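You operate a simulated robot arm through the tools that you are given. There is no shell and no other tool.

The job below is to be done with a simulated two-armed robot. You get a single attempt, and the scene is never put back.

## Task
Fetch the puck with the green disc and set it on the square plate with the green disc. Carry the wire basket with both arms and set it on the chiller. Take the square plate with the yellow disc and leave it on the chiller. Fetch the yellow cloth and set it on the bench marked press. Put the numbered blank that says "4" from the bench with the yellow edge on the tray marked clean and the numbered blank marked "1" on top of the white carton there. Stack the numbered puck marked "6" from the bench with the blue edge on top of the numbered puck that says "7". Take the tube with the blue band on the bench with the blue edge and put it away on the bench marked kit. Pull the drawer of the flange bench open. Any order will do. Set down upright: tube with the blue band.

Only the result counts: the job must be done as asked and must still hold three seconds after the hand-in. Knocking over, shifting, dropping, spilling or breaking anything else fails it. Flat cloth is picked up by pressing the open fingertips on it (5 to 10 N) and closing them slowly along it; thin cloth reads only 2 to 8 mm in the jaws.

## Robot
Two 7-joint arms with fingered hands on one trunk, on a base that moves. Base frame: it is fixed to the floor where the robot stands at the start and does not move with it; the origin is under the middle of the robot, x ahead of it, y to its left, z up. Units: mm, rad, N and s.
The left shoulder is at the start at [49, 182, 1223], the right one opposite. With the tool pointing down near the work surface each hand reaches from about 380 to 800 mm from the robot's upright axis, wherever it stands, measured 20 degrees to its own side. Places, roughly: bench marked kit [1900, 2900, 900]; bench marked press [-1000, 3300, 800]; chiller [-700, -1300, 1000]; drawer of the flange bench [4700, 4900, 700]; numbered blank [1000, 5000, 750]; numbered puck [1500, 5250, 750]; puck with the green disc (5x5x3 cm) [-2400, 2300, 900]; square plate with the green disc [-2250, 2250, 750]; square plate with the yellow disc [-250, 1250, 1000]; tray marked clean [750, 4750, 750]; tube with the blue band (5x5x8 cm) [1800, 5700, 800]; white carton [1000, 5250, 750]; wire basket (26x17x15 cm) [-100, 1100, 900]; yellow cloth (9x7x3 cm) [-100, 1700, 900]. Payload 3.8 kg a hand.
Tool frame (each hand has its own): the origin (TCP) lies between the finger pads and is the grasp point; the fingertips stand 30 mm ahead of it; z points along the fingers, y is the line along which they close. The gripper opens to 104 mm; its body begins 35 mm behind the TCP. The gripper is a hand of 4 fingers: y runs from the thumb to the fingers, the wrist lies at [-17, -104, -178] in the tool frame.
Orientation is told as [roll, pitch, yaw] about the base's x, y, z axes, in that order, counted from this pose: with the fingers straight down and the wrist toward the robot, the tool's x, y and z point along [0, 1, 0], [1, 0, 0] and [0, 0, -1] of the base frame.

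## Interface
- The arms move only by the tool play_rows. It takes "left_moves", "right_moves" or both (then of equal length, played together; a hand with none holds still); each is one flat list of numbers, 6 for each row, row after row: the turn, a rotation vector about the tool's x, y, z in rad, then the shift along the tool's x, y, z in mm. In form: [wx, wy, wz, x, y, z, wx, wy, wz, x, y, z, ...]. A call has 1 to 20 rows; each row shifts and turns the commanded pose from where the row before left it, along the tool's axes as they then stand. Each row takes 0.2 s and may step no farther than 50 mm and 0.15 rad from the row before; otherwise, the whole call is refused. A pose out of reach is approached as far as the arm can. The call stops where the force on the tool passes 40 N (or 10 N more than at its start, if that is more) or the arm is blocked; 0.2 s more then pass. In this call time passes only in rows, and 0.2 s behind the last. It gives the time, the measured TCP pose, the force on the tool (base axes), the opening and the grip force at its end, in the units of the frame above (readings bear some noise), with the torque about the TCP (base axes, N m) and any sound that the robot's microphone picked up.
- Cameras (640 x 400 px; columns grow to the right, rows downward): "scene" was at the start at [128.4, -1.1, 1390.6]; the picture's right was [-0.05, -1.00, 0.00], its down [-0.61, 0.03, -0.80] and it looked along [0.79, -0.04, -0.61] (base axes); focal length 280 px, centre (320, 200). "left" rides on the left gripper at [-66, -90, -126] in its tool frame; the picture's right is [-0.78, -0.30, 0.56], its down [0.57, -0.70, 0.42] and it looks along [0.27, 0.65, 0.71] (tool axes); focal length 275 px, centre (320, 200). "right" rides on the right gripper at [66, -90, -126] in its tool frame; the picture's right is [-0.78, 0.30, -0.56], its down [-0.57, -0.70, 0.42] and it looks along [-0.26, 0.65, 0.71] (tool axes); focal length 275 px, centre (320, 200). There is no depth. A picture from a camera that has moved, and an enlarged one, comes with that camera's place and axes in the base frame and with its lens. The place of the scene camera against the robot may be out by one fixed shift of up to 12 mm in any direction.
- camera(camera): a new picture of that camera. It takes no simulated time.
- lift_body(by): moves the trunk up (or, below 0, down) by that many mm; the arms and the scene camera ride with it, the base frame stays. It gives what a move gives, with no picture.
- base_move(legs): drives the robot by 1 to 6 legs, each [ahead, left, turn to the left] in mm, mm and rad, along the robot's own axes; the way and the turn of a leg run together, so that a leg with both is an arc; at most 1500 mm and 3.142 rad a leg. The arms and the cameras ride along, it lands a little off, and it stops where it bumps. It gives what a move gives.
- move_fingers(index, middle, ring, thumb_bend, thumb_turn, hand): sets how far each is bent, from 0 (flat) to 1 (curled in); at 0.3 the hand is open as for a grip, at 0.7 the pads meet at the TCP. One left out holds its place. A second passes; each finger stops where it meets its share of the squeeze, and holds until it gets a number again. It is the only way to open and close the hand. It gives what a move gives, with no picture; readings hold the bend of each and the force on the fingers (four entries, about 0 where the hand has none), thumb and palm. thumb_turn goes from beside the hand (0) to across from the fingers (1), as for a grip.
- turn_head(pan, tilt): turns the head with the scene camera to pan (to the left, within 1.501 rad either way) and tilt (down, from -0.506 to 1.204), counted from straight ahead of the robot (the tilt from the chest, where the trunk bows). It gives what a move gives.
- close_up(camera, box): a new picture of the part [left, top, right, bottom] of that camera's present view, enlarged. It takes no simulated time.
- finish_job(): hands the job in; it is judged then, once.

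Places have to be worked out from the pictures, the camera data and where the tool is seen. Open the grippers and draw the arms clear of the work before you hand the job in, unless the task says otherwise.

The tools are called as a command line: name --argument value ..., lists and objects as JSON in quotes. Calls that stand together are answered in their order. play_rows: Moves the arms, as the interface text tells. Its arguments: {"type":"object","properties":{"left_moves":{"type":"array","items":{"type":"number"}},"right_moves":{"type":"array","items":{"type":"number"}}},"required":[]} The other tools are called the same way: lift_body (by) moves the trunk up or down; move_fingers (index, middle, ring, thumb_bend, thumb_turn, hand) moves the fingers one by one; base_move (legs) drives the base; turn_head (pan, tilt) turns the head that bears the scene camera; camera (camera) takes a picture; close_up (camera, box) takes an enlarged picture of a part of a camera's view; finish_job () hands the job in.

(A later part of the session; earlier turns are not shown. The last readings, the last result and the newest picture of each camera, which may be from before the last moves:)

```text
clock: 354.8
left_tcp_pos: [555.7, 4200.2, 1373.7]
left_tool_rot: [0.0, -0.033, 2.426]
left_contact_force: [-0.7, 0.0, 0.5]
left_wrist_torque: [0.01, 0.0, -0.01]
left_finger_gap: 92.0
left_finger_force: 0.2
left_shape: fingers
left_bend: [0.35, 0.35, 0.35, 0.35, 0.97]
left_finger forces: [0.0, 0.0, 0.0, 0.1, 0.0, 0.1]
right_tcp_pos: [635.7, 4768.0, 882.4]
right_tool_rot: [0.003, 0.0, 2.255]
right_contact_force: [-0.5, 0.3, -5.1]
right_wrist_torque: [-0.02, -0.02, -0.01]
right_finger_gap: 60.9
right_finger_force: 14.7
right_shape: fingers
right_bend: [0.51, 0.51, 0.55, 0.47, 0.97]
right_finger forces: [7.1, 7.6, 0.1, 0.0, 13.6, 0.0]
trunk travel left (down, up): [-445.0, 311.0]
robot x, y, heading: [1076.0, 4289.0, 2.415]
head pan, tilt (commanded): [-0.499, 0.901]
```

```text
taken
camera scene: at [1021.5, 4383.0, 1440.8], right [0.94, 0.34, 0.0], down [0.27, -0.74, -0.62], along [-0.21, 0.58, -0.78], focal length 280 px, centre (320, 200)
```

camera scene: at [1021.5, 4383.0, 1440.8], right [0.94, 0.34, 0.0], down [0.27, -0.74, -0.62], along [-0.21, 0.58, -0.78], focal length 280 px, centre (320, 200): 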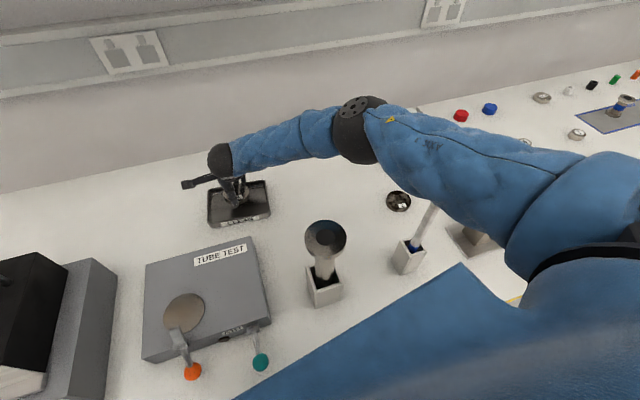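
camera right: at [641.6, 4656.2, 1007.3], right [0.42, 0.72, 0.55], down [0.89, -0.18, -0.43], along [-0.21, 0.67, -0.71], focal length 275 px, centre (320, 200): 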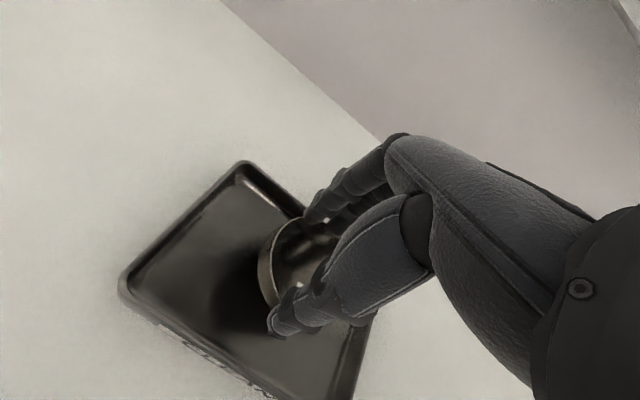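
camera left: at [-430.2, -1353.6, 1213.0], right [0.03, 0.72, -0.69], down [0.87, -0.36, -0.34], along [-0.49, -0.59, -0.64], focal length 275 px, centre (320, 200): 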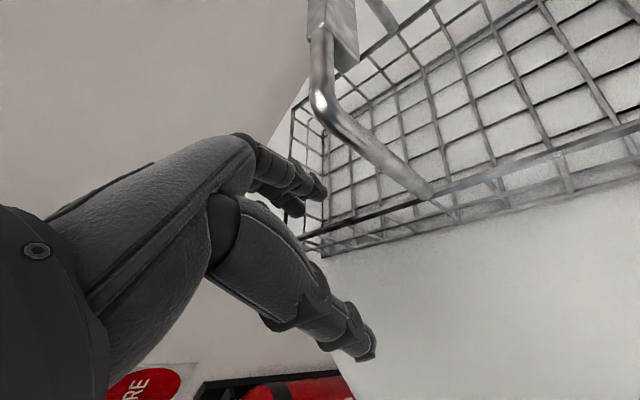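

play_rows --right_moves '[0, 0, 0, 0, -1, 10, 0, 0, 0, 0, 0, 8, 0, 0, 0, 0, 0, 6]'

play_rows --right_moves '[0, 0, 0, 0, 0, 4, 0, 0, 0, 0, 0, 3]'

camera --camera "right"

```text
clock: 355.6
left_tcp_pos: [555.5, 4200.0, 1373.5]
left_tool_rot: [-0.001, -0.031, 2.425]
left_contact_force: [0.5, 0.2, 0.2]
left_wrist_torque: [0.0, 0.03, 0.01]
left_finger_gap: 91.9
left_finger_force: 0.0
left_shape: fingers
left_bend: [0.35, 0.35, 0.35, 0.35, 0.97]
left_finger forces: [0.1, 0.0, 0.0, 0.0, 0.1, 0.0]
right_tcp_pos: [637.0, 4768.2, 857.2]
right_tool_rot: [0.002, 0.001, 2.255]
right_contact_force: [-0.1, -0.3, -5.0]
right_wrist_torque: [0.01, 0.02, -0.03]
right_finger_gap: 61.0
right_finger_force: 14.2
right_shape: fingers
right_bend: [0.51, 0.51, 0.55, 0.47, 0.97]
right_finger forces: [7.1, 7.6, 0.2, 0.1, 13.6, 0.0]
trunk travel left (down, up): [-445.0, 311.0]
robot x, y, heading: [1073.1, 4285.5, 2.409]
head pan, tilt (commanded): [-0.499, 0.901]
```

```text
clock: 356.2
left_tcp_pos: [555.8, 4199.7, 1373.9]
left_tool_rot: [-0.002, -0.032, 2.425]
left_contact_force: [0.1, -0.2, -0.4]
left_wrist_torque: [0.03, 0.0, 0.01]
left_finger_gap: 92.1
left_finger_force: 0.0
left_shape: fingers
left_bend: [0.35, 0.35, 0.35, 0.35, 0.97]
left_finger forces: [0.1, 0.0, 0.0, 0.1, 0.0, 0.0]
right_tcp_pos: [637.4, 4769.3, 850.4]
right_tool_rot: [0.004, 0.002, 2.253]
right_contact_force: [0.7, -0.2, -4.6]
right_wrist_torque: [0.02, 0.06, 0.0]
right_finger_gap: 61.1
right_finger_force: 14.0
right_shape: fingers
right_bend: [0.51, 0.51, 0.55, 0.47, 0.97]
right_finger forces: [7.1, 7.6, 0.1, 0.0, 13.6, 0.1]
trunk travel left (down, up): [-445.0, 311.0]
robot x, y, heading: [1075.1, 4286.9, 2.412]
head pan, tilt (commanded): [-0.499, 0.901]
```

```text
taken
camera right: at [642.7, 4656.7, 975.2], right [0.41, 0.72, 0.55], down [0.89, -0.18, -0.43], along [-0.21, 0.67, -0.72], focal length 275 px, centre (320, 200)
```

right: 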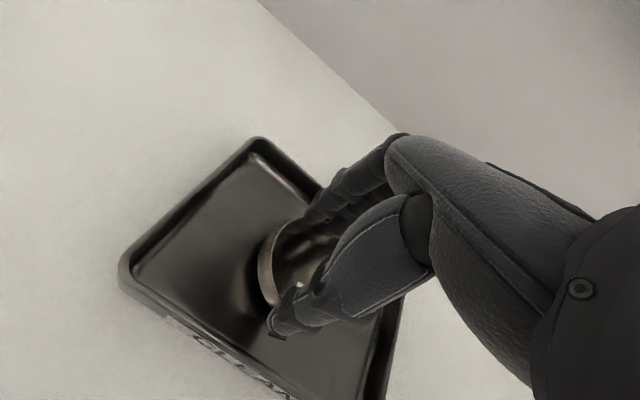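

play_rows --right_moves '[0, 0, 0, 0, -3, 2, 0, 0, 0, 0, 0, 2]'

play_rows --right_moves '[0, 0, 0, 0, 0, 2]'

close_up --camera "right" --box '[220, 130, 420, 360]'

```text
clock: 356.8
left_tcp_pos: [555.2, 4199.6, 1373.0]
left_tool_rot: [-0.001, -0.034, 2.426]
left_contact_force: [0.6, -0.6, 0.9]
left_wrist_torque: [-0.01, 0.04, 0.01]
left_finger_gap: 92.1
left_finger_force: 0.1
left_shape: fingers
left_bend: [0.35, 0.35, 0.35, 0.35, 0.97]
left_finger forces: [0.0, 0.0, 0.0, 0.0, 0.0, 0.1]
right_tcp_pos: [638.1, 4767.4, 845.7]
right_tool_rot: [0.003, 0.0, 2.254]
right_contact_force: [-0.3, 0.3, -2.8]
right_wrist_torque: [0.05, -0.02, -0.01]
right_finger_gap: 60.9
right_finger_force: 14.7
right_shape: fingers
right_bend: [0.51, 0.51, 0.55, 0.47, 0.97]
right_finger forces: [7.1, 7.8, 0.6, 0.0, 13.5, 0.1]
trunk travel left (down, up): [-445.0, 311.0]
robot x, y, heading: [1078.1, 4285.5, 2.416]
head pan, tilt (commanded): [-0.499, 0.901]
```

```text
clock: 357.2
left_tcp_pos: [556.3, 4197.9, 1374.8]
left_tool_rot: [-0.002, -0.033, 2.424]
left_contact_force: [-0.2, -0.2, -0.7]
left_wrist_torque: [-0.02, -0.02, 0.0]
left_finger_gap: 92.0
left_finger_force: 0.0
left_shape: fingers
left_bend: [0.35, 0.35, 0.35, 0.35, 0.97]
left_finger forces: [0.0, 0.0, 0.1, 0.0, 0.0, 0.1]
right_tcp_pos: [639.2, 4767.2, 844.9]
right_tool_rot: [0.003, 0.0, 2.257]
right_contact_force: [-0.1, -1.6, -2.4]
right_wrist_torque: [0.07, -0.03, 0.0]
right_finger_gap: 61.0
right_finger_force: 15.1
right_shape: fingers
right_bend: [0.51, 0.51, 0.55, 0.47, 0.97]
right_finger forces: [7.0, 7.9, 0.8, 0.0, 14.6, 0.0]
trunk travel left (down, up): [-445.0, 311.0]
robot x, y, heading: [1070.5, 4288.9, 2.416]
head pan, tilt (commanded): [-0.499, 0.901]
```

```text
1.74 times, centred on (320, 245) of right
camera zoom: at [644.1, 4654.8, 969.2], right [0.42, 0.72, 0.55], down [0.89, -0.18, -0.43], along [-0.21, 0.67, -0.71], focal length 479 px, centre (320, 122)
```

zoom: 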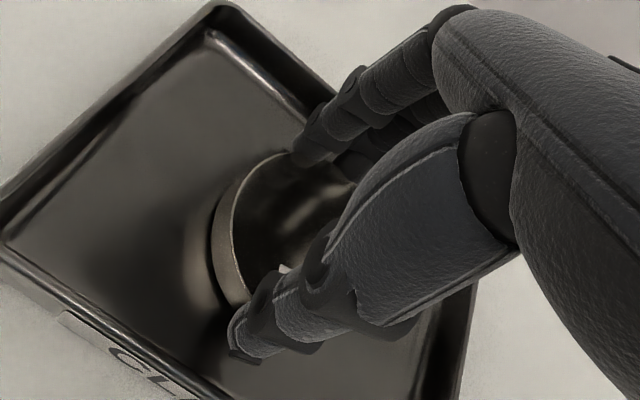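

play_rows --right_moves '[0, 0, 0, 0, -1, 2]'

play_rows --right_moves '[0, 0, 0, 0, 0, 2]'

```text
clock: 357.6
left_tcp_pos: [554.3, 4199.2, 1374.3]
left_tool_rot: [-0.002, -0.032, 2.426]
left_contact_force: [0.0, 0.1, -1.3]
left_wrist_torque: [-0.01, 0.01, 0.0]
left_finger_gap: 92.0
left_finger_force: 0.0
left_shape: fingers
left_bend: [0.35, 0.35, 0.35, 0.35, 0.97]
left_finger forces: [0.0, 0.1, 0.0, 0.0, 0.1, 0.0]
right_tcp_pos: [638.4, 4766.4, 842.0]
right_tool_rot: [0.002, -0.001, 2.254]
right_contact_force: [-1.0, 0.7, 0.7]
right_wrist_torque: [0.14, 0.02, -0.02]
right_finger_gap: 60.8
right_finger_force: 15.5
right_shape: fingers
right_bend: [0.51, 0.51, 0.55, 0.47, 0.97]
right_finger forces: [7.1, 8.5, 0.5, 0.1, 14.7, 0.1]
trunk travel left (down, up): [-445.0, 311.0]
robot x, y, heading: [1074.3, 4288.9, 2.42]
head pan, tilt (commanded): [-0.499, 0.901]
```

```text
clock: 358.0
left_tcp_pos: [554.7, 4199.2, 1373.8]
left_tool_rot: [0.0, -0.034, 2.425]
left_contact_force: [-0.7, -0.1, 0.3]
left_wrist_torque: [-0.02, 0.0, -0.03]
left_finger_gap: 92.0
left_finger_force: 0.0
left_shape: fingers
left_bend: [0.35, 0.35, 0.35, 0.35, 0.97]
left_finger forces: [0.1, 0.0, 0.0, 0.0, 0.1, 0.0]
right_tcp_pos: [637.6, 4766.9, 841.7]
right_tool_rot: [0.003, -0.001, 2.253]
right_contact_force: [2.1, 1.0, 4.9]
right_wrist_torque: [0.14, -0.04, -0.05]
right_finger_gap: 61.2
right_finger_force: 16.1
right_shape: fingers
right_bend: [0.51, 0.51, 0.55, 0.47, 0.97]
right_finger forces: [6.6, 8.8, 0.5, 0.0, 15.2, 0.1]
trunk travel left (down, up): [-445.0, 311.0]
robot x, y, heading: [1079.0, 4286.3, 2.41]
head pan, tilt (commanded): [-0.499, 0.901]
```

The disc rests on the tray floor. I release with only a small opening (to stay clear of the rim) and lift out.

play_rows --right_moves '[0, 0, 0, 0, 0, -1.5]'

move_fingers --hand "right" --index 0.43 --middle 0.43 --ring 0.45 --thumb_bend 0.41

camera --camera "right"

```text
clock: 358.4
left_tcp_pos: [554.7, 4199.6, 1374.3]
left_tool_rot: [0.0, -0.034, 2.426]
left_contact_force: [0.5, -0.5, 0.0]
left_wrist_torque: [0.04, 0.0, -0.03]
left_finger_gap: 92.1
left_finger_force: 0.1
left_shape: fingers
left_bend: [0.35, 0.35, 0.35, 0.35, 0.97]
left_finger forces: [0.0, 0.0, 0.0, 0.0, 0.1, 0.0]
right_tcp_pos: [637.5, 4765.2, 841.6]
right_tool_rot: [0.003, 0.0, 2.255]
right_contact_force: [0.7, 1.8, 2.9]
right_wrist_torque: [0.18, 0.0, -0.03]
right_finger_gap: 60.8
right_finger_force: 15.8
right_shape: fingers
right_bend: [0.51, 0.51, 0.55, 0.47, 0.97]
right_finger forces: [7.0, 9.2, 0.5, 0.0, 14.2, 0.0]
trunk travel left (down, up): [-445.0, 311.0]
robot x, y, heading: [1077.3, 4284.5, 2.409]
head pan, tilt (commanded): [-0.499, 0.901]
```

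```text
clock: 359.4
left_tcp_pos: [554.8, 4199.1, 1373.0]
left_tool_rot: [-0.001, -0.032, 2.427]
left_contact_force: [-0.3, -0.2, -0.1]
left_wrist_torque: [0.01, 0.02, 0.02]
left_finger_gap: 91.9
left_finger_force: 0.1
left_shape: fingers
left_bend: [0.35, 0.35, 0.35, 0.35, 0.97]
left_finger forces: [0.0, 0.0, 0.0, 0.1, 0.0, 0.1]
right_tcp_pos: [638.2, 4765.1, 842.1]
right_tool_rot: [0.004, 0.0, 2.254]
right_contact_force: [0.2, -1.3, -0.4]
right_wrist_torque: [-0.01, 0.0, 0.01]
right_finger_gap: 73.9
right_finger_force: 0.3
right_shape: fingers
right_bend: [0.43, 0.44, 0.45, 0.41, 0.96]
right_finger forces: [0.0, 1.2, 0.1, 0.0, 0.0, 0.0]
trunk travel left (down, up): [-445.0, 311.0]
robot x, y, heading: [1078.2, 4288.5, 2.413]
head pan, tilt (commanded): [-0.499, 0.901]
```

```text
taken
camera right: at [643.2, 4653.9, 967.6], right [0.42, 0.72, 0.55], down [0.89, -0.18, -0.43], along [-0.21, 0.67, -0.71], focal length 275 px, centre (320, 200)
```

right: 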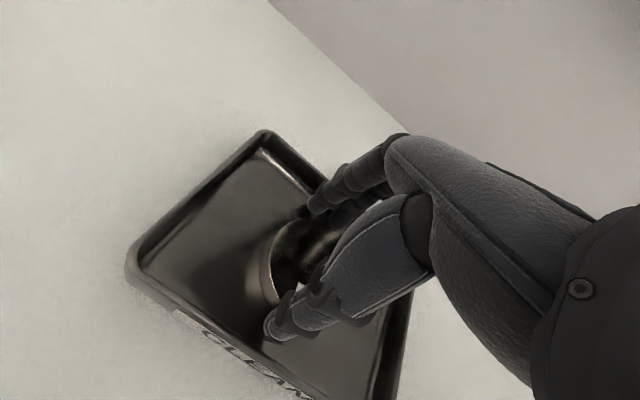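

Released with no load. I lift the hand straight up out of the tray.

play_rows --right_moves '[0, 0, 0, 0, 0, -6, 0, 0, 0, 0, 0, -12, 0, 0, 0, 0, 0, -30, 0, 0, 0, 0, 0, -40, 0, 0, 0, 0, 0, -40]'

lift_body --by 145

camera --camera "right"

camera --camera "scene"

```text
clock: 360.6
left_tcp_pos: [555.7, 4199.6, 1373.4]
left_tool_rot: [0.0, -0.032, 2.425]
left_contact_force: [-0.2, -0.4, 0.3]
left_wrist_torque: [0.01, -0.02, 0.02]
left_finger_gap: 92.1
left_finger_force: 0.1
left_shape: fingers
left_bend: [0.35, 0.35, 0.35, 0.35, 0.97]
left_finger forces: [0.0, 0.1, 0.1, 0.0, 0.0, 0.1]
right_tcp_pos: [638.0, 4767.3, 968.4]
right_tool_rot: [0.003, 0.001, 2.255]
right_contact_force: [0.6, 0.3, -0.4]
right_wrist_torque: [-0.01, -0.01, -0.01]
right_finger_gap: 74.2
right_finger_force: 0.0
right_shape: fingers
right_bend: [0.43, 0.43, 0.45, 0.41, 0.96]
right_finger forces: [0.0, 0.1, 0.1, 0.0, 0.1, 0.0]
trunk travel left (down, up): [-445.0, 311.0]
robot x, y, heading: [1072.2, 4288.1, 2.413]
head pan, tilt (commanded): [-0.499, 0.901]
```

```text
clock: 362.3
left_tcp_pos: [554.5, 4200.4, 1519.1]
left_tool_rot: [-0.002, -0.032, 2.424]
left_contact_force: [0.0, -0.1, -0.2]
left_wrist_torque: [0.02, 0.02, 0.02]
left_finger_gap: 92.3
left_finger_force: 0.0
left_shape: fingers
left_bend: [0.35, 0.35, 0.35, 0.35, 0.97]
left_finger forces: [0.0, 0.0, 0.0, 0.0, 0.1, 0.0]
right_tcp_pos: [638.3, 4764.7, 1115.7]
right_tool_rot: [0.003, 0.002, 2.254]
right_contact_force: [-0.8, 0.2, 0.0]
right_wrist_torque: [0.01, -0.05, 0.01]
right_finger_gap: 74.1
right_finger_force: 0.1
right_shape: fingers
right_bend: [0.43, 0.43, 0.45, 0.41, 0.96]
right_finger forces: [0.1, 0.1, 0.0, 0.0, 0.0, 0.0]
trunk travel left (down, up): [-590.0, 166.0]
robot x, y, heading: [1072.1, 4289.3, 2.412]
head pan, tilt (commanded): [-0.499, 0.901]
```

```text
taken
camera right: at [644.3, 4653.8, 1239.3], right [0.42, 0.72, 0.55], down [0.89, -0.18, -0.43], along [-0.21, 0.67, -0.72], focal length 275 px, centre (320, 200)
```

right: 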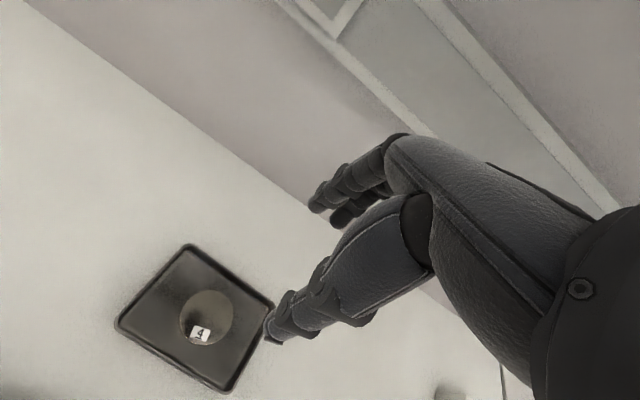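

```text
taken
camera scene: at [1034.3, 4371.5, 1586.3], right [0.94, 0.34, 0.0], down [0.26, -0.74, -0.62], along [-0.21, 0.58, -0.78], focal length 280 px, centre (320, 200)
```

scene: 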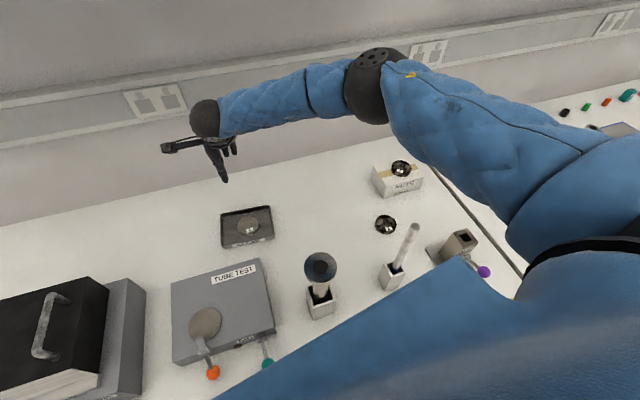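

Blank "4" lies in the CLEAN tray. I restore the hand yaw, raise it, back off, and move right along the aisle to the blue-edged bench.

play_rows --right_moves '[0, 0, -0.085, 0, 0, -40, 0, 0, -0.085, 0, 0, -40, 0, 0, 0, 0, 0, -40]'

base_move --legs '[[-250, 0, 0], [0, 0, -0.172], [0, -750, 0]]'

turn_head --pan 0.2 --tilt 0.6

camera --camera "scene"

```text
clock: 363.1
left_tcp_pos: [555.5, 4199.5, 1519.6]
left_tool_rot: [-0.001, -0.034, 2.424]
left_contact_force: [0.4, 0.1, -0.2]
left_wrist_torque: [-0.01, -0.01, 0.03]
left_finger_gap: 92.1
left_finger_force: 0.0
left_shape: fingers
left_bend: [0.35, 0.35, 0.35, 0.35, 0.97]
left_finger forces: [0.0, 0.0, 0.0, 0.0, 0.0, 0.0]
right_tcp_pos: [637.2, 4768.1, 1235.0]
right_tool_rot: [0.004, -0.001, 2.425]
right_contact_force: [0.3, -0.5, -0.3]
right_wrist_torque: [-0.01, -0.02, 0.0]
right_finger_gap: 74.2
right_finger_force: 0.0
right_shape: fingers
right_bend: [0.43, 0.43, 0.45, 0.41, 0.96]
right_finger forces: [0.1, 0.1, 0.0, 0.0, 0.1, 0.1]
trunk travel left (down, up): [-590.0, 166.0]
robot x, y, heading: [1074.1, 4289.7, 2.413]
head pan, tilt (commanded): [-0.499, 0.901]
```

```text
clock: 369.3
left_tcp_pos: [1334.4, 4594.8, 1519.2]
left_tool_rot: [0.0, -0.033, 2.24]
left_contact_force: [1.0, 0.5, 0.3]
left_wrist_torque: [0.03, 0.02, 0.01]
left_finger_gap: 92.0
left_finger_force: 0.1
left_shape: fingers
left_bend: [0.35, 0.35, 0.35, 0.35, 0.97]
left_finger forces: [0.1, 0.0, 0.0, 0.0, 0.0, 0.0]
right_tcp_pos: [1517.9, 5137.3, 1234.6]
right_tool_rot: [0.004, 0.001, 2.24]
right_contact_force: [-0.4, -0.4, -0.2]
right_wrist_torque: [0.0, 0.03, -0.04]
right_finger_gap: 74.3
right_finger_force: 0.0
right_shape: fingers
right_bend: [0.43, 0.43, 0.45, 0.41, 0.96]
right_finger forces: [0.0, 0.0, 0.1, 0.0, 0.0, 0.1]
trunk travel left (down, up): [-590.0, 166.0]
robot x, y, heading: [1863.4, 4589.3, 2.228]
head pan, tilt (commanded): [-0.499, 0.901]
```

```text
clock: 370.4
left_tcp_pos: [1334.8, 4594.9, 1519.1]
left_tool_rot: [0.001, -0.032, 2.242]
left_contact_force: [0.6, -0.6, -0.3]
left_wrist_torque: [0.03, 0.01, 0.05]
left_finger_gap: 92.2
left_finger_force: 0.1
left_shape: fingers
left_bend: [0.35, 0.35, 0.35, 0.35, 0.97]
left_finger forces: [0.0, 0.0, 0.1, 0.1, 0.0, 0.0]
right_tcp_pos: [1519.3, 5138.6, 1233.5]
right_tool_rot: [0.003, -0.001, 2.24]
right_contact_force: [0.2, -0.2, 0.3]
right_wrist_torque: [0.02, 0.01, 0.01]
right_finger_gap: 74.3
right_finger_force: 0.0
right_shape: fingers
right_bend: [0.43, 0.43, 0.45, 0.41, 0.96]
right_finger forces: [0.0, 0.0, 0.1, 0.0, 0.0, 0.0]
trunk travel left (down, up): [-590.0, 166.0]
robot x, y, heading: [1865.0, 4585.1, 2.228]
head pan, tilt (commanded): [0.201, 0.6]
```

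```text
taken
camera scene: at [1781.8, 4657.6, 1611.2], right [0.65, 0.76, 0.0], down [0.43, -0.37, -0.82], along [-0.62, 0.54, -0.57], focal length 280 px, centre (320, 200)
```

scene: 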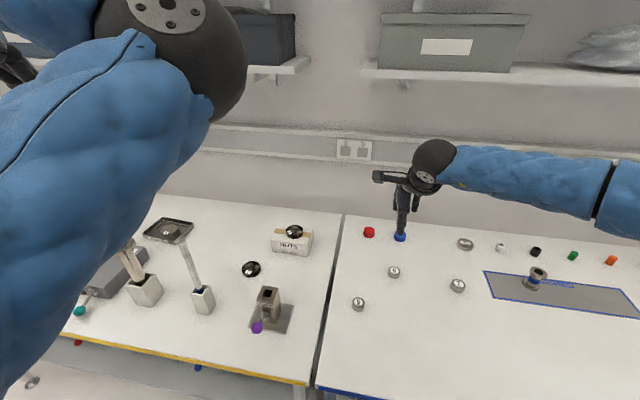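

close_up --camera "scene" --box '[330, 210, 490, 320]'

close_up --camera "scene" --box '[450, 220, 640, 330]'

camera --camera "right"

```text
3.64 times, centred on (410, 265) of scene
camera zoom: at [1781.8, 4657.6, 1611.2], right [0.65, 0.76, 0.0], down [0.43, -0.37, -0.82], along [-0.62, 0.54, -0.57], focal length 1017 px, centre (-7, -36)
```

zoom: 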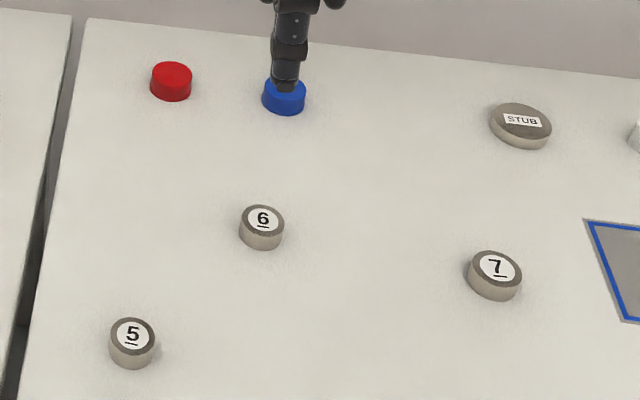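

```text
3.37 times, centred on (545, 275) of scene
camera zoom: at [1781.8, 4657.6, 1611.2], right [0.65, 0.76, 0.0], down [0.43, -0.37, -0.82], along [-0.62, 0.54, -0.57], focal length 942 px, centre (-438, -53)
```

zoom: 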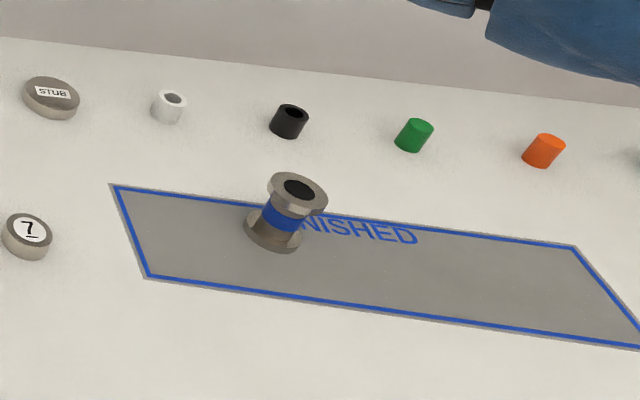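

```text
taken
camera right: at [1523.3, 5026.6, 1358.8], right [0.43, 0.71, 0.55], down [0.88, -0.2, -0.43], along [-0.2, 0.67, -0.71], focal length 275 px, centre (320, 200)
```

right: 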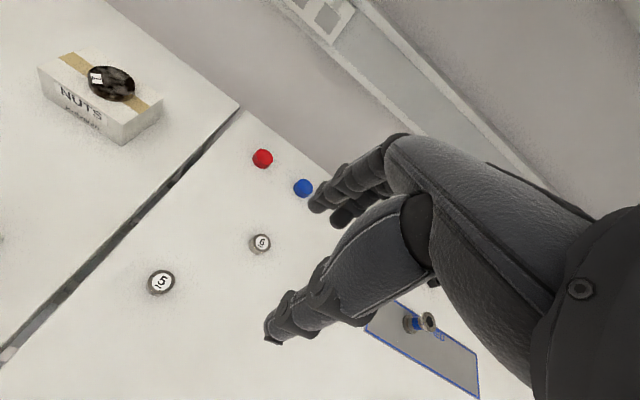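

Pucks 5, 6, 7 and the blue-banded flanged tube are clearly visible. Puck 6 is at (1430, 5318), puck 7 at about (1614, 5440). I move ahead 195 mm for puck 6.

base_move --legs '[[195, -6, 0]]'

move_fingers --hand "right" --index 0.3 --middle 0.3 --ring 0.3 --thumb_bend 0.3

camera --camera "right"

camera --camera "scene"

```text
clock: 372.1
left_tcp_pos: [1264.0, 4820.1, 1517.8]
left_tool_rot: [-0.001, -0.035, 2.143]
left_contact_force: [-0.9, -0.2, -0.7]
left_wrist_torque: [-0.03, -0.02, -0.01]
left_finger_gap: 92.0
left_finger_force: 0.1
left_shape: fingers
left_bend: [0.35, 0.35, 0.35, 0.35, 0.97]
left_finger forces: [0.1, 0.1, 0.1, 0.0, 0.1, 0.0]
right_tcp_pos: [1502.0, 5344.1, 1234.8]
right_tool_rot: [0.003, -0.001, 2.142]
right_contact_force: [-0.2, -0.6, 0.8]
right_wrist_torque: [0.01, 0.0, -0.02]
right_finger_gap: 74.1
right_finger_force: 0.1
right_shape: fingers
right_bend: [0.43, 0.43, 0.45, 0.41, 0.96]
right_finger forces: [0.0, 0.0, 0.1, 0.0, 0.0, 0.0]
trunk travel left (down, up): [-590.0, 166.0]
robot x, y, heading: [1786.6, 4762.3, 2.13]
head pan, tilt (commanded): [0.201, 0.6]
stopped in leg 1: the robot was blocked; the commanded pose is now the measured one
```

```text
clock: 373.1
left_tcp_pos: [1271.8, 4826.8, 1520.3]
left_tool_rot: [0.0, -0.036, 2.136]
left_contact_force: [0.1, -0.1, -0.5]
left_wrist_torque: [0.02, 0.02, 0.0]
left_finger_gap: 91.9
left_finger_force: 0.0
left_shape: fingers
left_bend: [0.35, 0.35, 0.35, 0.35, 0.97]
left_finger forces: [0.1, 0.0, 0.0, 0.0, 0.1, 0.0]
right_tcp_pos: [1512.8, 5348.0, 1235.0]
right_tool_rot: [0.003, -0.002, 2.134]
right_contact_force: [-0.2, -0.8, 0.5]
right_wrist_torque: [0.0, 0.04, -0.02]
right_finger_gap: 104.4
right_finger_force: 0.1
right_shape: fingers
right_bend: [0.3, 0.3, 0.3, 0.3, 0.94]
right_finger forces: [0.0, 0.0, 0.0, 0.0, 0.1, 0.1]
trunk travel left (down, up): [-590.0, 166.0]
robot x, y, heading: [1791.4, 4765.1, 2.121]
head pan, tilt (commanded): [0.201, 0.6]
```

```text
taken
camera right: at [1504.6, 5236.4, 1360.0], right [0.5, 0.66, 0.55], down [0.86, -0.29, -0.43], along [-0.12, 0.69, -0.71], focal length 275 px, centre (320, 200)
```

right: 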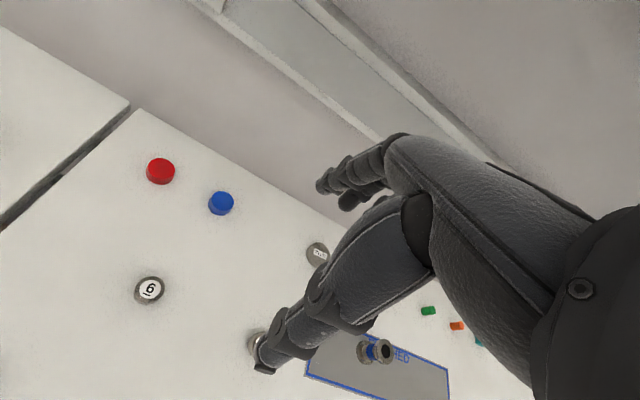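

```text
taken
camera scene: at [1721.9, 4841.4, 1611.4], right [0.73, 0.68, 0.0], down [0.39, -0.41, -0.83], along [-0.56, 0.6, -0.56], focal length 280 px, centre (320, 200)
```

scene: 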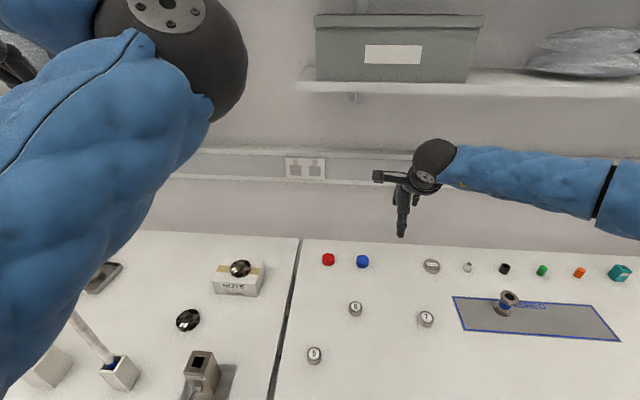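

The base was blocked near the bench leg (about 280 mm away). I back off 42 mm and turn back to face the bench squarely, farther from the leg.

base_move --legs '[[-45, 0, 0], [0, 0, 0.105]]'

camera --camera "right"

```text
clock: 374.6
left_tcp_pos: [1280.0, 4722.0, 1518.2]
left_tool_rot: [-0.002, -0.035, 2.255]
left_contact_force: [-0.9, 0.1, 0.8]
left_wrist_torque: [-0.01, -0.01, 0.02]
left_finger_gap: 91.9
left_finger_force: 0.1
left_shape: fingers
left_bend: [0.35, 0.35, 0.35, 0.35, 0.97]
left_finger forces: [0.0, 0.1, 0.0, 0.1, 0.0, 0.0]
right_tcp_pos: [1457.0, 5268.5, 1233.8]
right_tool_rot: [0.004, 0.0, 2.254]
right_contact_force: [0.0, 0.0, 0.1]
right_wrist_torque: [-0.01, -0.01, -0.01]
right_finger_gap: 104.7
right_finger_force: 0.0
right_shape: fingers
right_bend: [0.3, 0.3, 0.3, 0.3, 0.94]
right_finger forces: [0.0, 0.0, 0.1, 0.0, 0.0, 0.0]
trunk travel left (down, up): [-590.0, 166.0]
robot x, y, heading: [1812.5, 4722.5, 2.244]
head pan, tilt (commanded): [0.201, 0.6]
```

```text
taken
camera right: at [1462.8, 5157.4, 1358.7], right [0.42, 0.72, 0.55], down [0.89, -0.18, -0.43], along [-0.21, 0.67, -0.71], focal length 275 px, centre (320, 200)
```

right: 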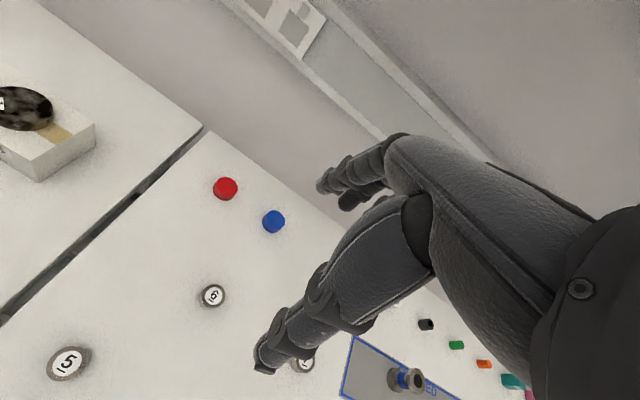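

Puck 6 is at (1430, 5317). I move the hand over it and lower the trunk.

play_rows --right_moves '[0, 0, 0, -5, 28, 0, 0, 0, 0, -4, 27, 0]'

lift_body --by -265

camera --camera "right"

camera --camera "scene"

```text
clock: 375.2
left_tcp_pos: [1279.3, 4720.0, 1519.1]
left_tool_rot: [-0.003, -0.033, 2.255]
left_contact_force: [0.0, -0.6, 0.3]
left_wrist_torque: [0.02, 0.01, -0.04]
left_finger_gap: 92.1
left_finger_force: 0.1
left_shape: fingers
left_bend: [0.35, 0.35, 0.35, 0.35, 0.97]
left_finger forces: [0.1, 0.0, 0.1, 0.1, 0.0, 0.0]
right_tcp_pos: [1427.2, 5316.8, 1234.0]
right_tool_rot: [0.002, 0.0, 2.255]
right_contact_force: [0.3, -0.8, 0.0]
right_wrist_torque: [-0.01, -0.01, 0.0]
right_finger_gap: 104.6
right_finger_force: 0.1
right_shape: fingers
right_bend: [0.3, 0.3, 0.3, 0.3, 0.94]
right_finger forces: [0.0, 0.0, 0.1, 0.0, 0.1, 0.0]
trunk travel left (down, up): [-590.0, 166.0]
robot x, y, heading: [1811.1, 4719.9, 2.242]
head pan, tilt (commanded): [0.201, 0.6]
```

```text
clock: 377.9
left_tcp_pos: [1281.6, 4720.9, 1254.0]
left_tool_rot: [-0.001, -0.034, 2.256]
left_contact_force: [-0.3, 0.2, 0.4]
left_wrist_torque: [0.01, -0.01, 0.0]
left_finger_gap: 92.2
left_finger_force: 0.1
left_shape: fingers
left_bend: [0.35, 0.35, 0.35, 0.35, 0.97]
left_finger forces: [0.0, 0.0, 0.1, 0.0, 0.0, 0.0]
right_tcp_pos: [1430.6, 5317.0, 970.8]
right_tool_rot: [0.002, -0.003, 2.255]
right_contact_force: [-0.1, 0.0, -0.9]
right_wrist_torque: [-0.01, -0.01, -0.02]
right_finger_gap: 104.5
right_finger_force: 0.1
right_shape: fingers
right_bend: [0.3, 0.3, 0.3, 0.3, 0.94]
right_finger forces: [0.0, 0.1, 0.0, 0.0, 0.0, 0.1]
trunk travel left (down, up): [-325.0, 431.0]
robot x, y, heading: [1811.6, 4720.3, 2.244]
head pan, tilt (commanded): [0.201, 0.6]
```

```text
taken
camera right: at [1436.4, 5204.5, 1095.1], right [0.42, 0.72, 0.55], down [0.89, -0.18, -0.43], along [-0.21, 0.67, -0.71], focal length 275 px, centre (320, 200)
```

right: 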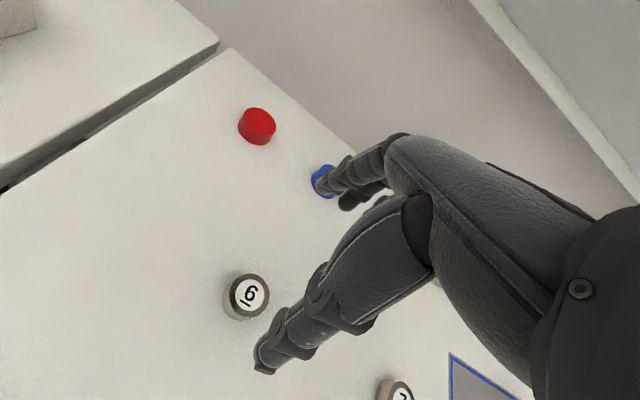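

```text
taken
camera scene: at [1697.1, 4830.0, 1344.6], right [0.64, 0.77, 0.0], down [0.43, -0.36, -0.83], along [-0.63, 0.53, -0.56], focal length 280 px, centre (320, 200)
```

scene: 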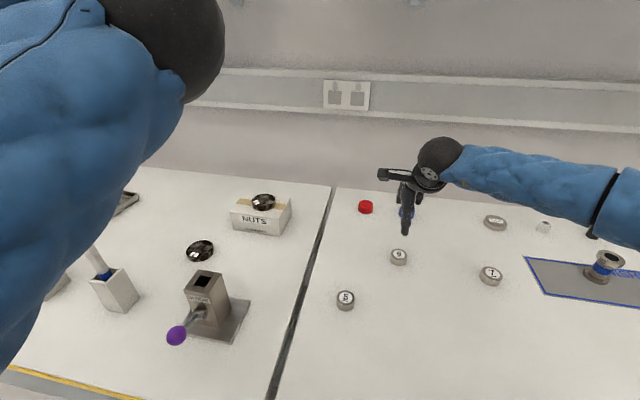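

Aligned above puck 6. I descend to z≈842 around it.

play_rows --right_moves '[0, 0, 0, -2, -1, 40, 0, 0, 0, 0, 0, 40, 0, 0, 0, 0, 0, 30, 0, 0, 0, 0, 0, 18]'

camera --camera "right"

```text
clock: 378.9
left_tcp_pos: [1282.0, 4721.3, 1254.1]
left_tool_rot: [-0.002, -0.033, 2.255]
left_contact_force: [-1.0, 1.0, -0.3]
left_wrist_torque: [0.05, -0.01, 0.04]
left_finger_gap: 92.0
left_finger_force: 0.0
left_shape: fingers
left_bend: [0.35, 0.35, 0.35, 0.35, 0.97]
left_finger forces: [0.0, 0.0, 0.0, 0.0, 0.1, 0.0]
right_tcp_pos: [1433.6, 5317.1, 844.0]
right_tool_rot: [0.004, -0.003, 2.255]
right_contact_force: [0.5, 0.5, 0.7]
right_wrist_torque: [0.0, 0.0, 0.0]
right_finger_gap: 104.6
right_finger_force: 0.0
right_shape: fingers
right_bend: [0.3, 0.3, 0.3, 0.3, 0.94]
right_finger forces: [0.0, 0.0, 0.0, 0.0, 0.0, 0.1]
trunk travel left (down, up): [-325.0, 431.0]
robot x, y, heading: [1807.7, 4723.0, 2.242]
head pan, tilt (commanded): [0.201, 0.6]
```

```text
taken
camera right: at [1438.9, 5205.3, 967.3], right [0.42, 0.72, 0.55], down [0.89, -0.18, -0.43], along [-0.21, 0.67, -0.71], focal length 275 px, centre (320, 200)
```

right: 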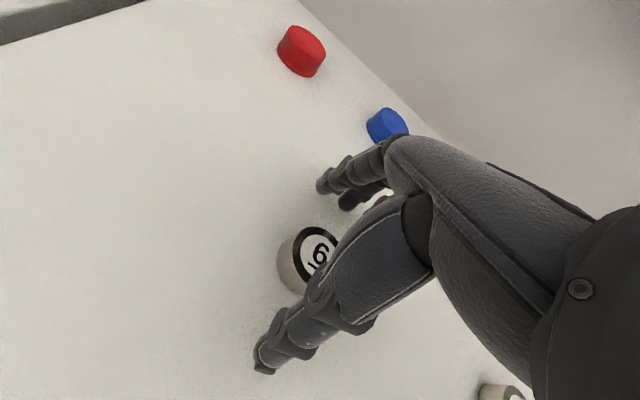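

play_rows --right_moves '[0, 0, 0, 0, 3, 1]'

move_fingers --hand "right" --index 0.48 --middle 0.48 --ring 0.48 --thumb_bend 0.48 --thumb_turn 0.97

camera --camera "right"

```text
clock: 379.3
left_tcp_pos: [1283.0, 4721.7, 1254.6]
left_tool_rot: [-0.002, -0.033, 2.254]
left_contact_force: [-0.5, 0.4, 0.6]
left_wrist_torque: [-0.01, 0.02, -0.03]
left_finger_gap: 92.0
left_finger_force: 0.0
left_shape: fingers
left_bend: [0.35, 0.35, 0.35, 0.35, 0.97]
left_finger forces: [0.0, 0.1, 0.0, 0.0, 0.1, 0.0]
right_tcp_pos: [1430.5, 5319.5, 841.5]
right_tool_rot: [0.006, -0.001, 2.254]
right_contact_force: [-0.4, 0.1, 0.5]
right_wrist_torque: [-0.02, -0.05, -0.02]
right_finger_gap: 104.5
right_finger_force: 0.1
right_shape: fingers
right_bend: [0.3, 0.3, 0.3, 0.3, 0.94]
right_finger forces: [0.0, 0.0, 0.0, 0.0, 0.1, 0.0]
trunk travel left (down, up): [-325.0, 431.0]
robot x, y, heading: [1809.5, 4720.2, 2.244]
head pan, tilt (commanded): [0.201, 0.6]
```

```text
clock: 380.3
left_tcp_pos: [1281.9, 4720.7, 1253.4]
left_tool_rot: [0.0, -0.034, 2.254]
left_contact_force: [0.6, -0.2, 0.6]
left_wrist_torque: [-0.03, 0.04, -0.01]
left_finger_gap: 92.2
left_finger_force: 0.1
left_shape: fingers
left_bend: [0.35, 0.35, 0.35, 0.35, 0.97]
left_finger forces: [0.0, 0.0, 0.0, 0.0, 0.1, 0.1]
right_tcp_pos: [1431.0, 5319.6, 840.6]
right_tool_rot: [0.001, -0.001, 2.254]
right_contact_force: [0.4, -0.6, -0.1]
right_wrist_torque: [-0.01, -0.02, -0.02]
right_finger_gap: 59.5
right_finger_force: 0.1
right_shape: fingers
right_bend: [0.48, 0.48, 0.48, 0.48, 0.97]
right_finger forces: [0.1, 0.0, 0.0, 0.1, 0.0, 0.0]
trunk travel left (down, up): [-325.0, 431.0]
robot x, y, heading: [1808.1, 4722.3, 2.238]
head pan, tilt (commanded): [0.201, 0.6]
```

```text
taken
camera right: at [1436.9, 5207.6, 966.1], right [0.42, 0.72, 0.55], down [0.89, -0.18, -0.43], along [-0.21, 0.67, -0.71], focal length 275 px, centre (320, 200)
```

right: 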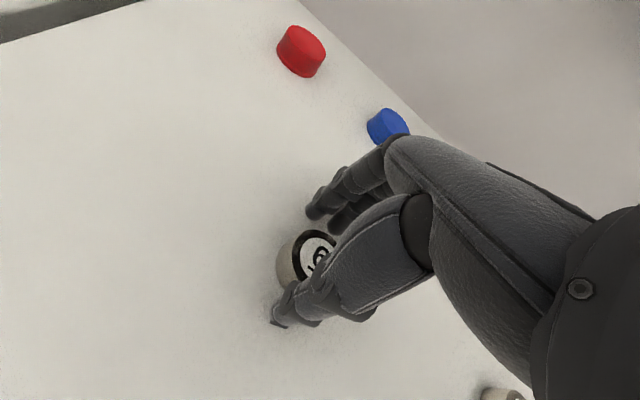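

Puck 6 is centred. I close to grip and lift it.

move_fingers --hand "right" --index 0.66 --middle 0.66 --ring 0.62 --thumb_bend 0.66

play_rows --right_moves '[0, 0, 0, 0, 0, -10, 0, 0, 0, 0, 0, -30, 0, 0, 0, 0, 0, -40, 0, 0, 0, 0, 0, -40]'

camera --camera "right"

```text
clock: 381.3
left_tcp_pos: [1281.8, 4721.3, 1254.2]
left_tool_rot: [-0.002, -0.033, 2.255]
left_contact_force: [-0.5, 0.2, 0.7]
left_wrist_torque: [0.01, -0.06, 0.01]
left_finger_gap: 92.0
left_finger_force: 0.1
left_shape: fingers
left_bend: [0.35, 0.35, 0.35, 0.35, 0.97]
left_finger forces: [0.0, 0.0, 0.0, 0.1, 0.1, 0.0]
right_tcp_pos: [1431.5, 5319.0, 840.6]
right_tool_rot: [0.004, 0.0, 2.255]
right_contact_force: [-1.2, 0.4, -0.6]
right_wrist_torque: [0.0, 0.0, 0.01]
right_finger_gap: 35.6
right_finger_force: 11.1
right_shape: fingers
right_bend: [0.6, 0.59, 0.62, 0.56, 0.98]
right_finger forces: [4.4, 6.9, 0.0, 0.0, 10.3, 0.0]
trunk travel left (down, up): [-325.0, 431.0]
robot x, y, heading: [1810.4, 4719.8, 2.246]
head pan, tilt (commanded): [0.201, 0.6]
```

```text
clock: 382.3
left_tcp_pos: [1283.1, 4721.3, 1252.6]
left_tool_rot: [-0.003, -0.036, 2.255]
left_contact_force: [0.3, -1.1, -1.5]
left_wrist_torque: [-0.03, 0.01, -0.03]
left_finger_gap: 91.9
left_finger_force: 0.1
left_shape: fingers
left_bend: [0.35, 0.35, 0.35, 0.35, 0.97]
left_finger forces: [0.0, 0.1, 0.0, 0.0, 0.0, 0.0]
right_tcp_pos: [1429.0, 5321.1, 962.2]
right_tool_rot: [0.001, 0.001, 2.256]
right_contact_force: [0.4, 0.1, -2.9]
right_wrist_torque: [0.0, 0.05, -0.03]
right_finger_gap: 35.6
right_finger_force: 10.2
right_shape: fingers
right_bend: [0.6, 0.6, 0.62, 0.56, 0.98]
right_finger forces: [4.2, 6.3, 0.0, 0.0, 10.2, 0.1]
trunk travel left (down, up): [-325.0, 431.0]
robot x, y, heading: [1811.5, 4723.4, 2.244]
head pan, tilt (commanded): [0.201, 0.6]
```

```text
taken
camera right: at [1434.7, 5208.9, 1087.1], right [0.42, 0.72, 0.55], down [0.89, -0.18, -0.43], along [-0.21, 0.67, -0.71], focal length 275 px, centre (320, 200)
```

right: 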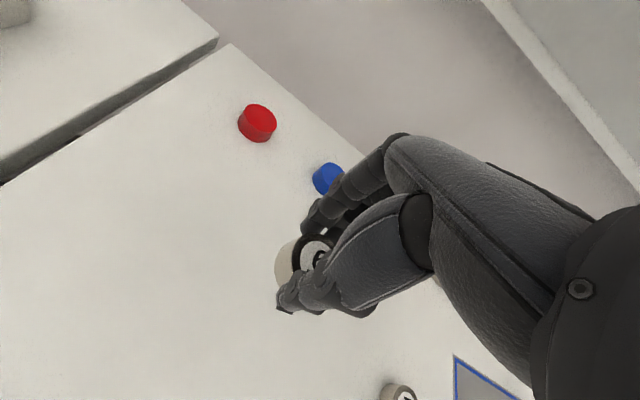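

Puck 6 is held. I shift the base 180 mm right to bring puck 7 in front of the right hand.

base_move --legs '[[0, -180, 0]]'

camera --camera "right"

camera --camera "scene"

```text
clock: 383.8
left_tcp_pos: [1420.5, 4830.0, 1255.6]
left_tool_rot: [0.001, -0.032, 2.262]
left_contact_force: [0.5, 0.0, -0.7]
left_wrist_torque: [-0.03, 0.01, 0.01]
left_finger_gap: 91.9
left_finger_force: 0.1
left_shape: fingers
left_bend: [0.35, 0.35, 0.35, 0.35, 0.97]
left_finger forces: [0.0, 0.0, 0.1, 0.0, 0.0, 0.0]
right_tcp_pos: [1564.2, 5430.2, 961.0]
right_tool_rot: [0.005, -0.001, 2.259]
right_contact_force: [0.4, -0.8, -2.2]
right_wrist_torque: [-0.01, 0.04, 0.0]
right_finger_gap: 35.6
right_finger_force: 10.5
right_shape: fingers
right_bend: [0.6, 0.6, 0.62, 0.56, 0.98]
right_finger forces: [4.4, 6.3, 0.0, 0.0, 10.2, 0.0]
trunk travel left (down, up): [-325.0, 431.0]
robot x, y, heading: [1949.8, 4832.0, 2.249]
head pan, tilt (commanded): [0.201, 0.6]
```

```text
taken
camera right: at [1570.8, 5318.7, 1086.6], right [0.41, 0.72, 0.55], down [0.89, -0.18, -0.43], along [-0.21, 0.67, -0.71], focal length 275 px, centre (320, 200)
```

right: 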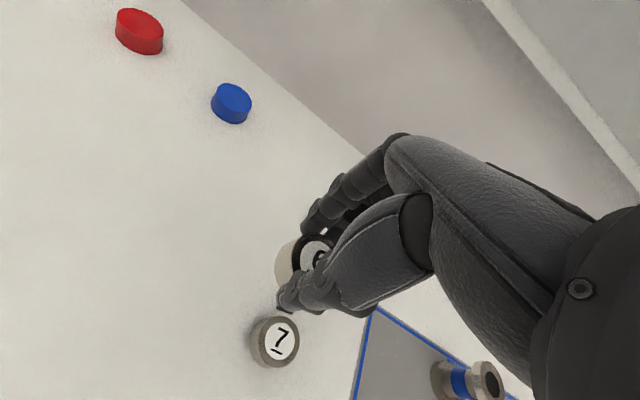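

```text
taken
camera scene: at [1834.8, 4941.0, 1344.4], right [0.64, 0.77, 0.0], down [0.43, -0.36, -0.82], along [-0.64, 0.53, -0.57], focal length 280 px, centre (320, 200)
```

scene: 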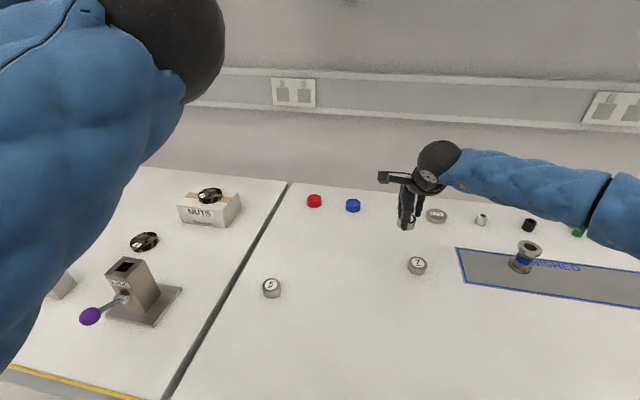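

Puck 7 is at (1617, 5439). I move the held puck over it and re-measure.

play_rows --right_moves '[0, 0, 0, -23, -13.5, 0, 0, 0, 0, -23, -13.5, 0, 0, 0, 0, 0, 0, 20, 0, 0, 0, 0, 0, 10]'

close_up --camera "right" --box '[220, 200, 400, 360]'

close_up --camera "scene" --box '[360, 180, 480, 290]'

```text
clock: 384.8
left_tcp_pos: [1419.7, 4829.7, 1254.8]
left_tool_rot: [0.0, -0.032, 2.261]
left_contact_force: [-0.1, 0.5, 0.1]
left_wrist_torque: [0.02, 0.01, 0.03]
left_finger_gap: 92.1
left_finger_force: 0.1
left_shape: fingers
left_bend: [0.35, 0.35, 0.35, 0.35, 0.97]
left_finger forces: [0.1, 0.1, 0.1, 0.1, 0.1, 0.0]
right_tcp_pos: [1614.7, 5439.2, 932.6]
right_tool_rot: [0.004, -0.003, 2.258]
right_contact_force: [-0.2, 0.4, -2.1]
right_wrist_torque: [0.01, 0.03, 0.02]
right_finger_gap: 35.2
right_finger_force: 11.1
right_shape: fingers
right_bend: [0.6, 0.6, 0.62, 0.56, 0.98]
right_finger forces: [4.2, 6.3, 0.0, 0.0, 10.2, 0.0]
trunk travel left (down, up): [-325.0, 431.0]
robot x, y, heading: [1943.5, 4835.2, 2.247]
head pan, tilt (commanded): [0.201, 0.6]
```

```text
2.50 times, centred on (310, 280) of right
camera zoom: at [1621.2, 5326.9, 1057.0], right [0.41, 0.72, 0.55], down [0.89, -0.18, -0.43], along [-0.21, 0.67, -0.71], focal length 688 px, centre (345, 0)
```

zoom: 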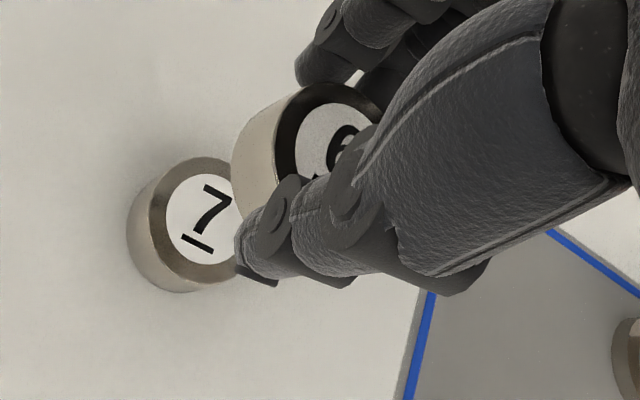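

```text
3.64 times, centred on (420, 235) of scene
camera zoom: at [1833.8, 4940.0, 1344.4], right [0.64, 0.77, 0.0], down [0.43, -0.36, -0.82], along [-0.63, 0.53, -0.57], focal length 1017 px, centre (-44, 73)
```

zoom: 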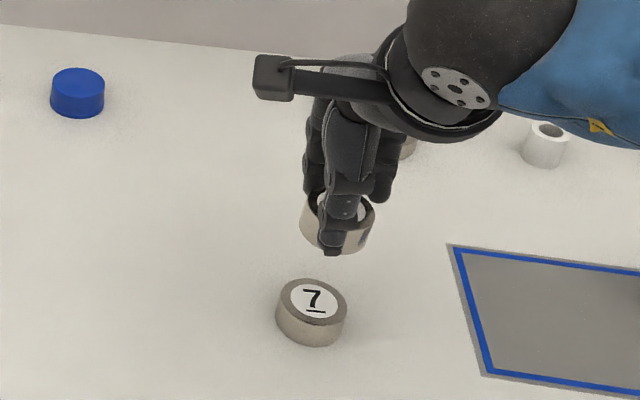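

The held puck is within 4 mm of puck 7's axis. I correct that and lower to just above it.

play_rows --right_moves '[0, 0, 0, -3.8, 0.5, 15, 0, 0, 0, 0, 0, 15, 0, 0, 0, 0, 0, 15]'

close_up --camera "right" --box '[220, 200, 400, 360]'

close_up --camera "scene" --box '[360, 180, 480, 290]'

```text
clock: 385.6
left_tcp_pos: [1419.7, 4830.9, 1253.7]
left_tool_rot: [0.0, -0.034, 2.26]
left_contact_force: [0.6, -0.2, 0.0]
left_wrist_torque: [0.03, 0.01, 0.06]
left_finger_gap: 91.8
left_finger_force: 0.1
left_shape: fingers
left_bend: [0.35, 0.35, 0.35, 0.35, 0.97]
left_finger forces: [0.0, 0.1, 0.0, 0.1, 0.0, 0.0]
right_tcp_pos: [1617.8, 5440.9, 887.1]
right_tool_rot: [0.003, -0.001, 2.26]
right_contact_force: [-0.3, 0.5, -2.1]
right_wrist_torque: [0.01, 0.02, 0.01]
right_finger_gap: 35.4
right_finger_force: 10.3
right_shape: fingers
right_bend: [0.6, 0.6, 0.62, 0.56, 0.98]
right_finger forces: [4.2, 6.3, 0.0, 0.0, 10.1, 0.0]
trunk travel left (down, up): [-325.0, 431.0]
robot x, y, heading: [1946.7, 4832.7, 2.247]
head pan, tilt (commanded): [0.201, 0.6]
```

```text
2.50 times, centred on (310, 280) of right
camera zoom: at [1624.4, 5329.5, 1011.5], right [0.41, 0.72, 0.55], down [0.89, -0.18, -0.43], along [-0.21, 0.67, -0.71], focal length 688 px, centre (345, 0)
```

zoom: 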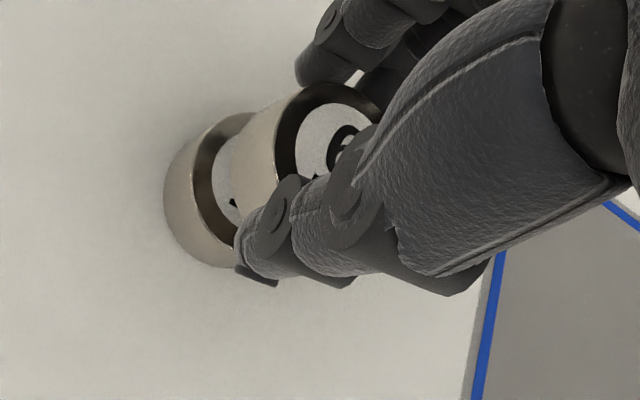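

```text
3.64 times, centred on (420, 235) of scene
camera zoom: at [1833.7, 4940.4, 1344.4], right [0.64, 0.77, 0.0], down [0.43, -0.36, -0.82], along [-0.63, 0.53, -0.57], focal length 1017 px, centre (-44, 73)
```

zoom: 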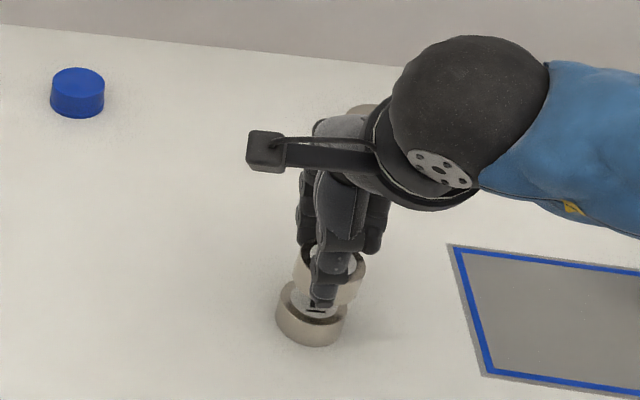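

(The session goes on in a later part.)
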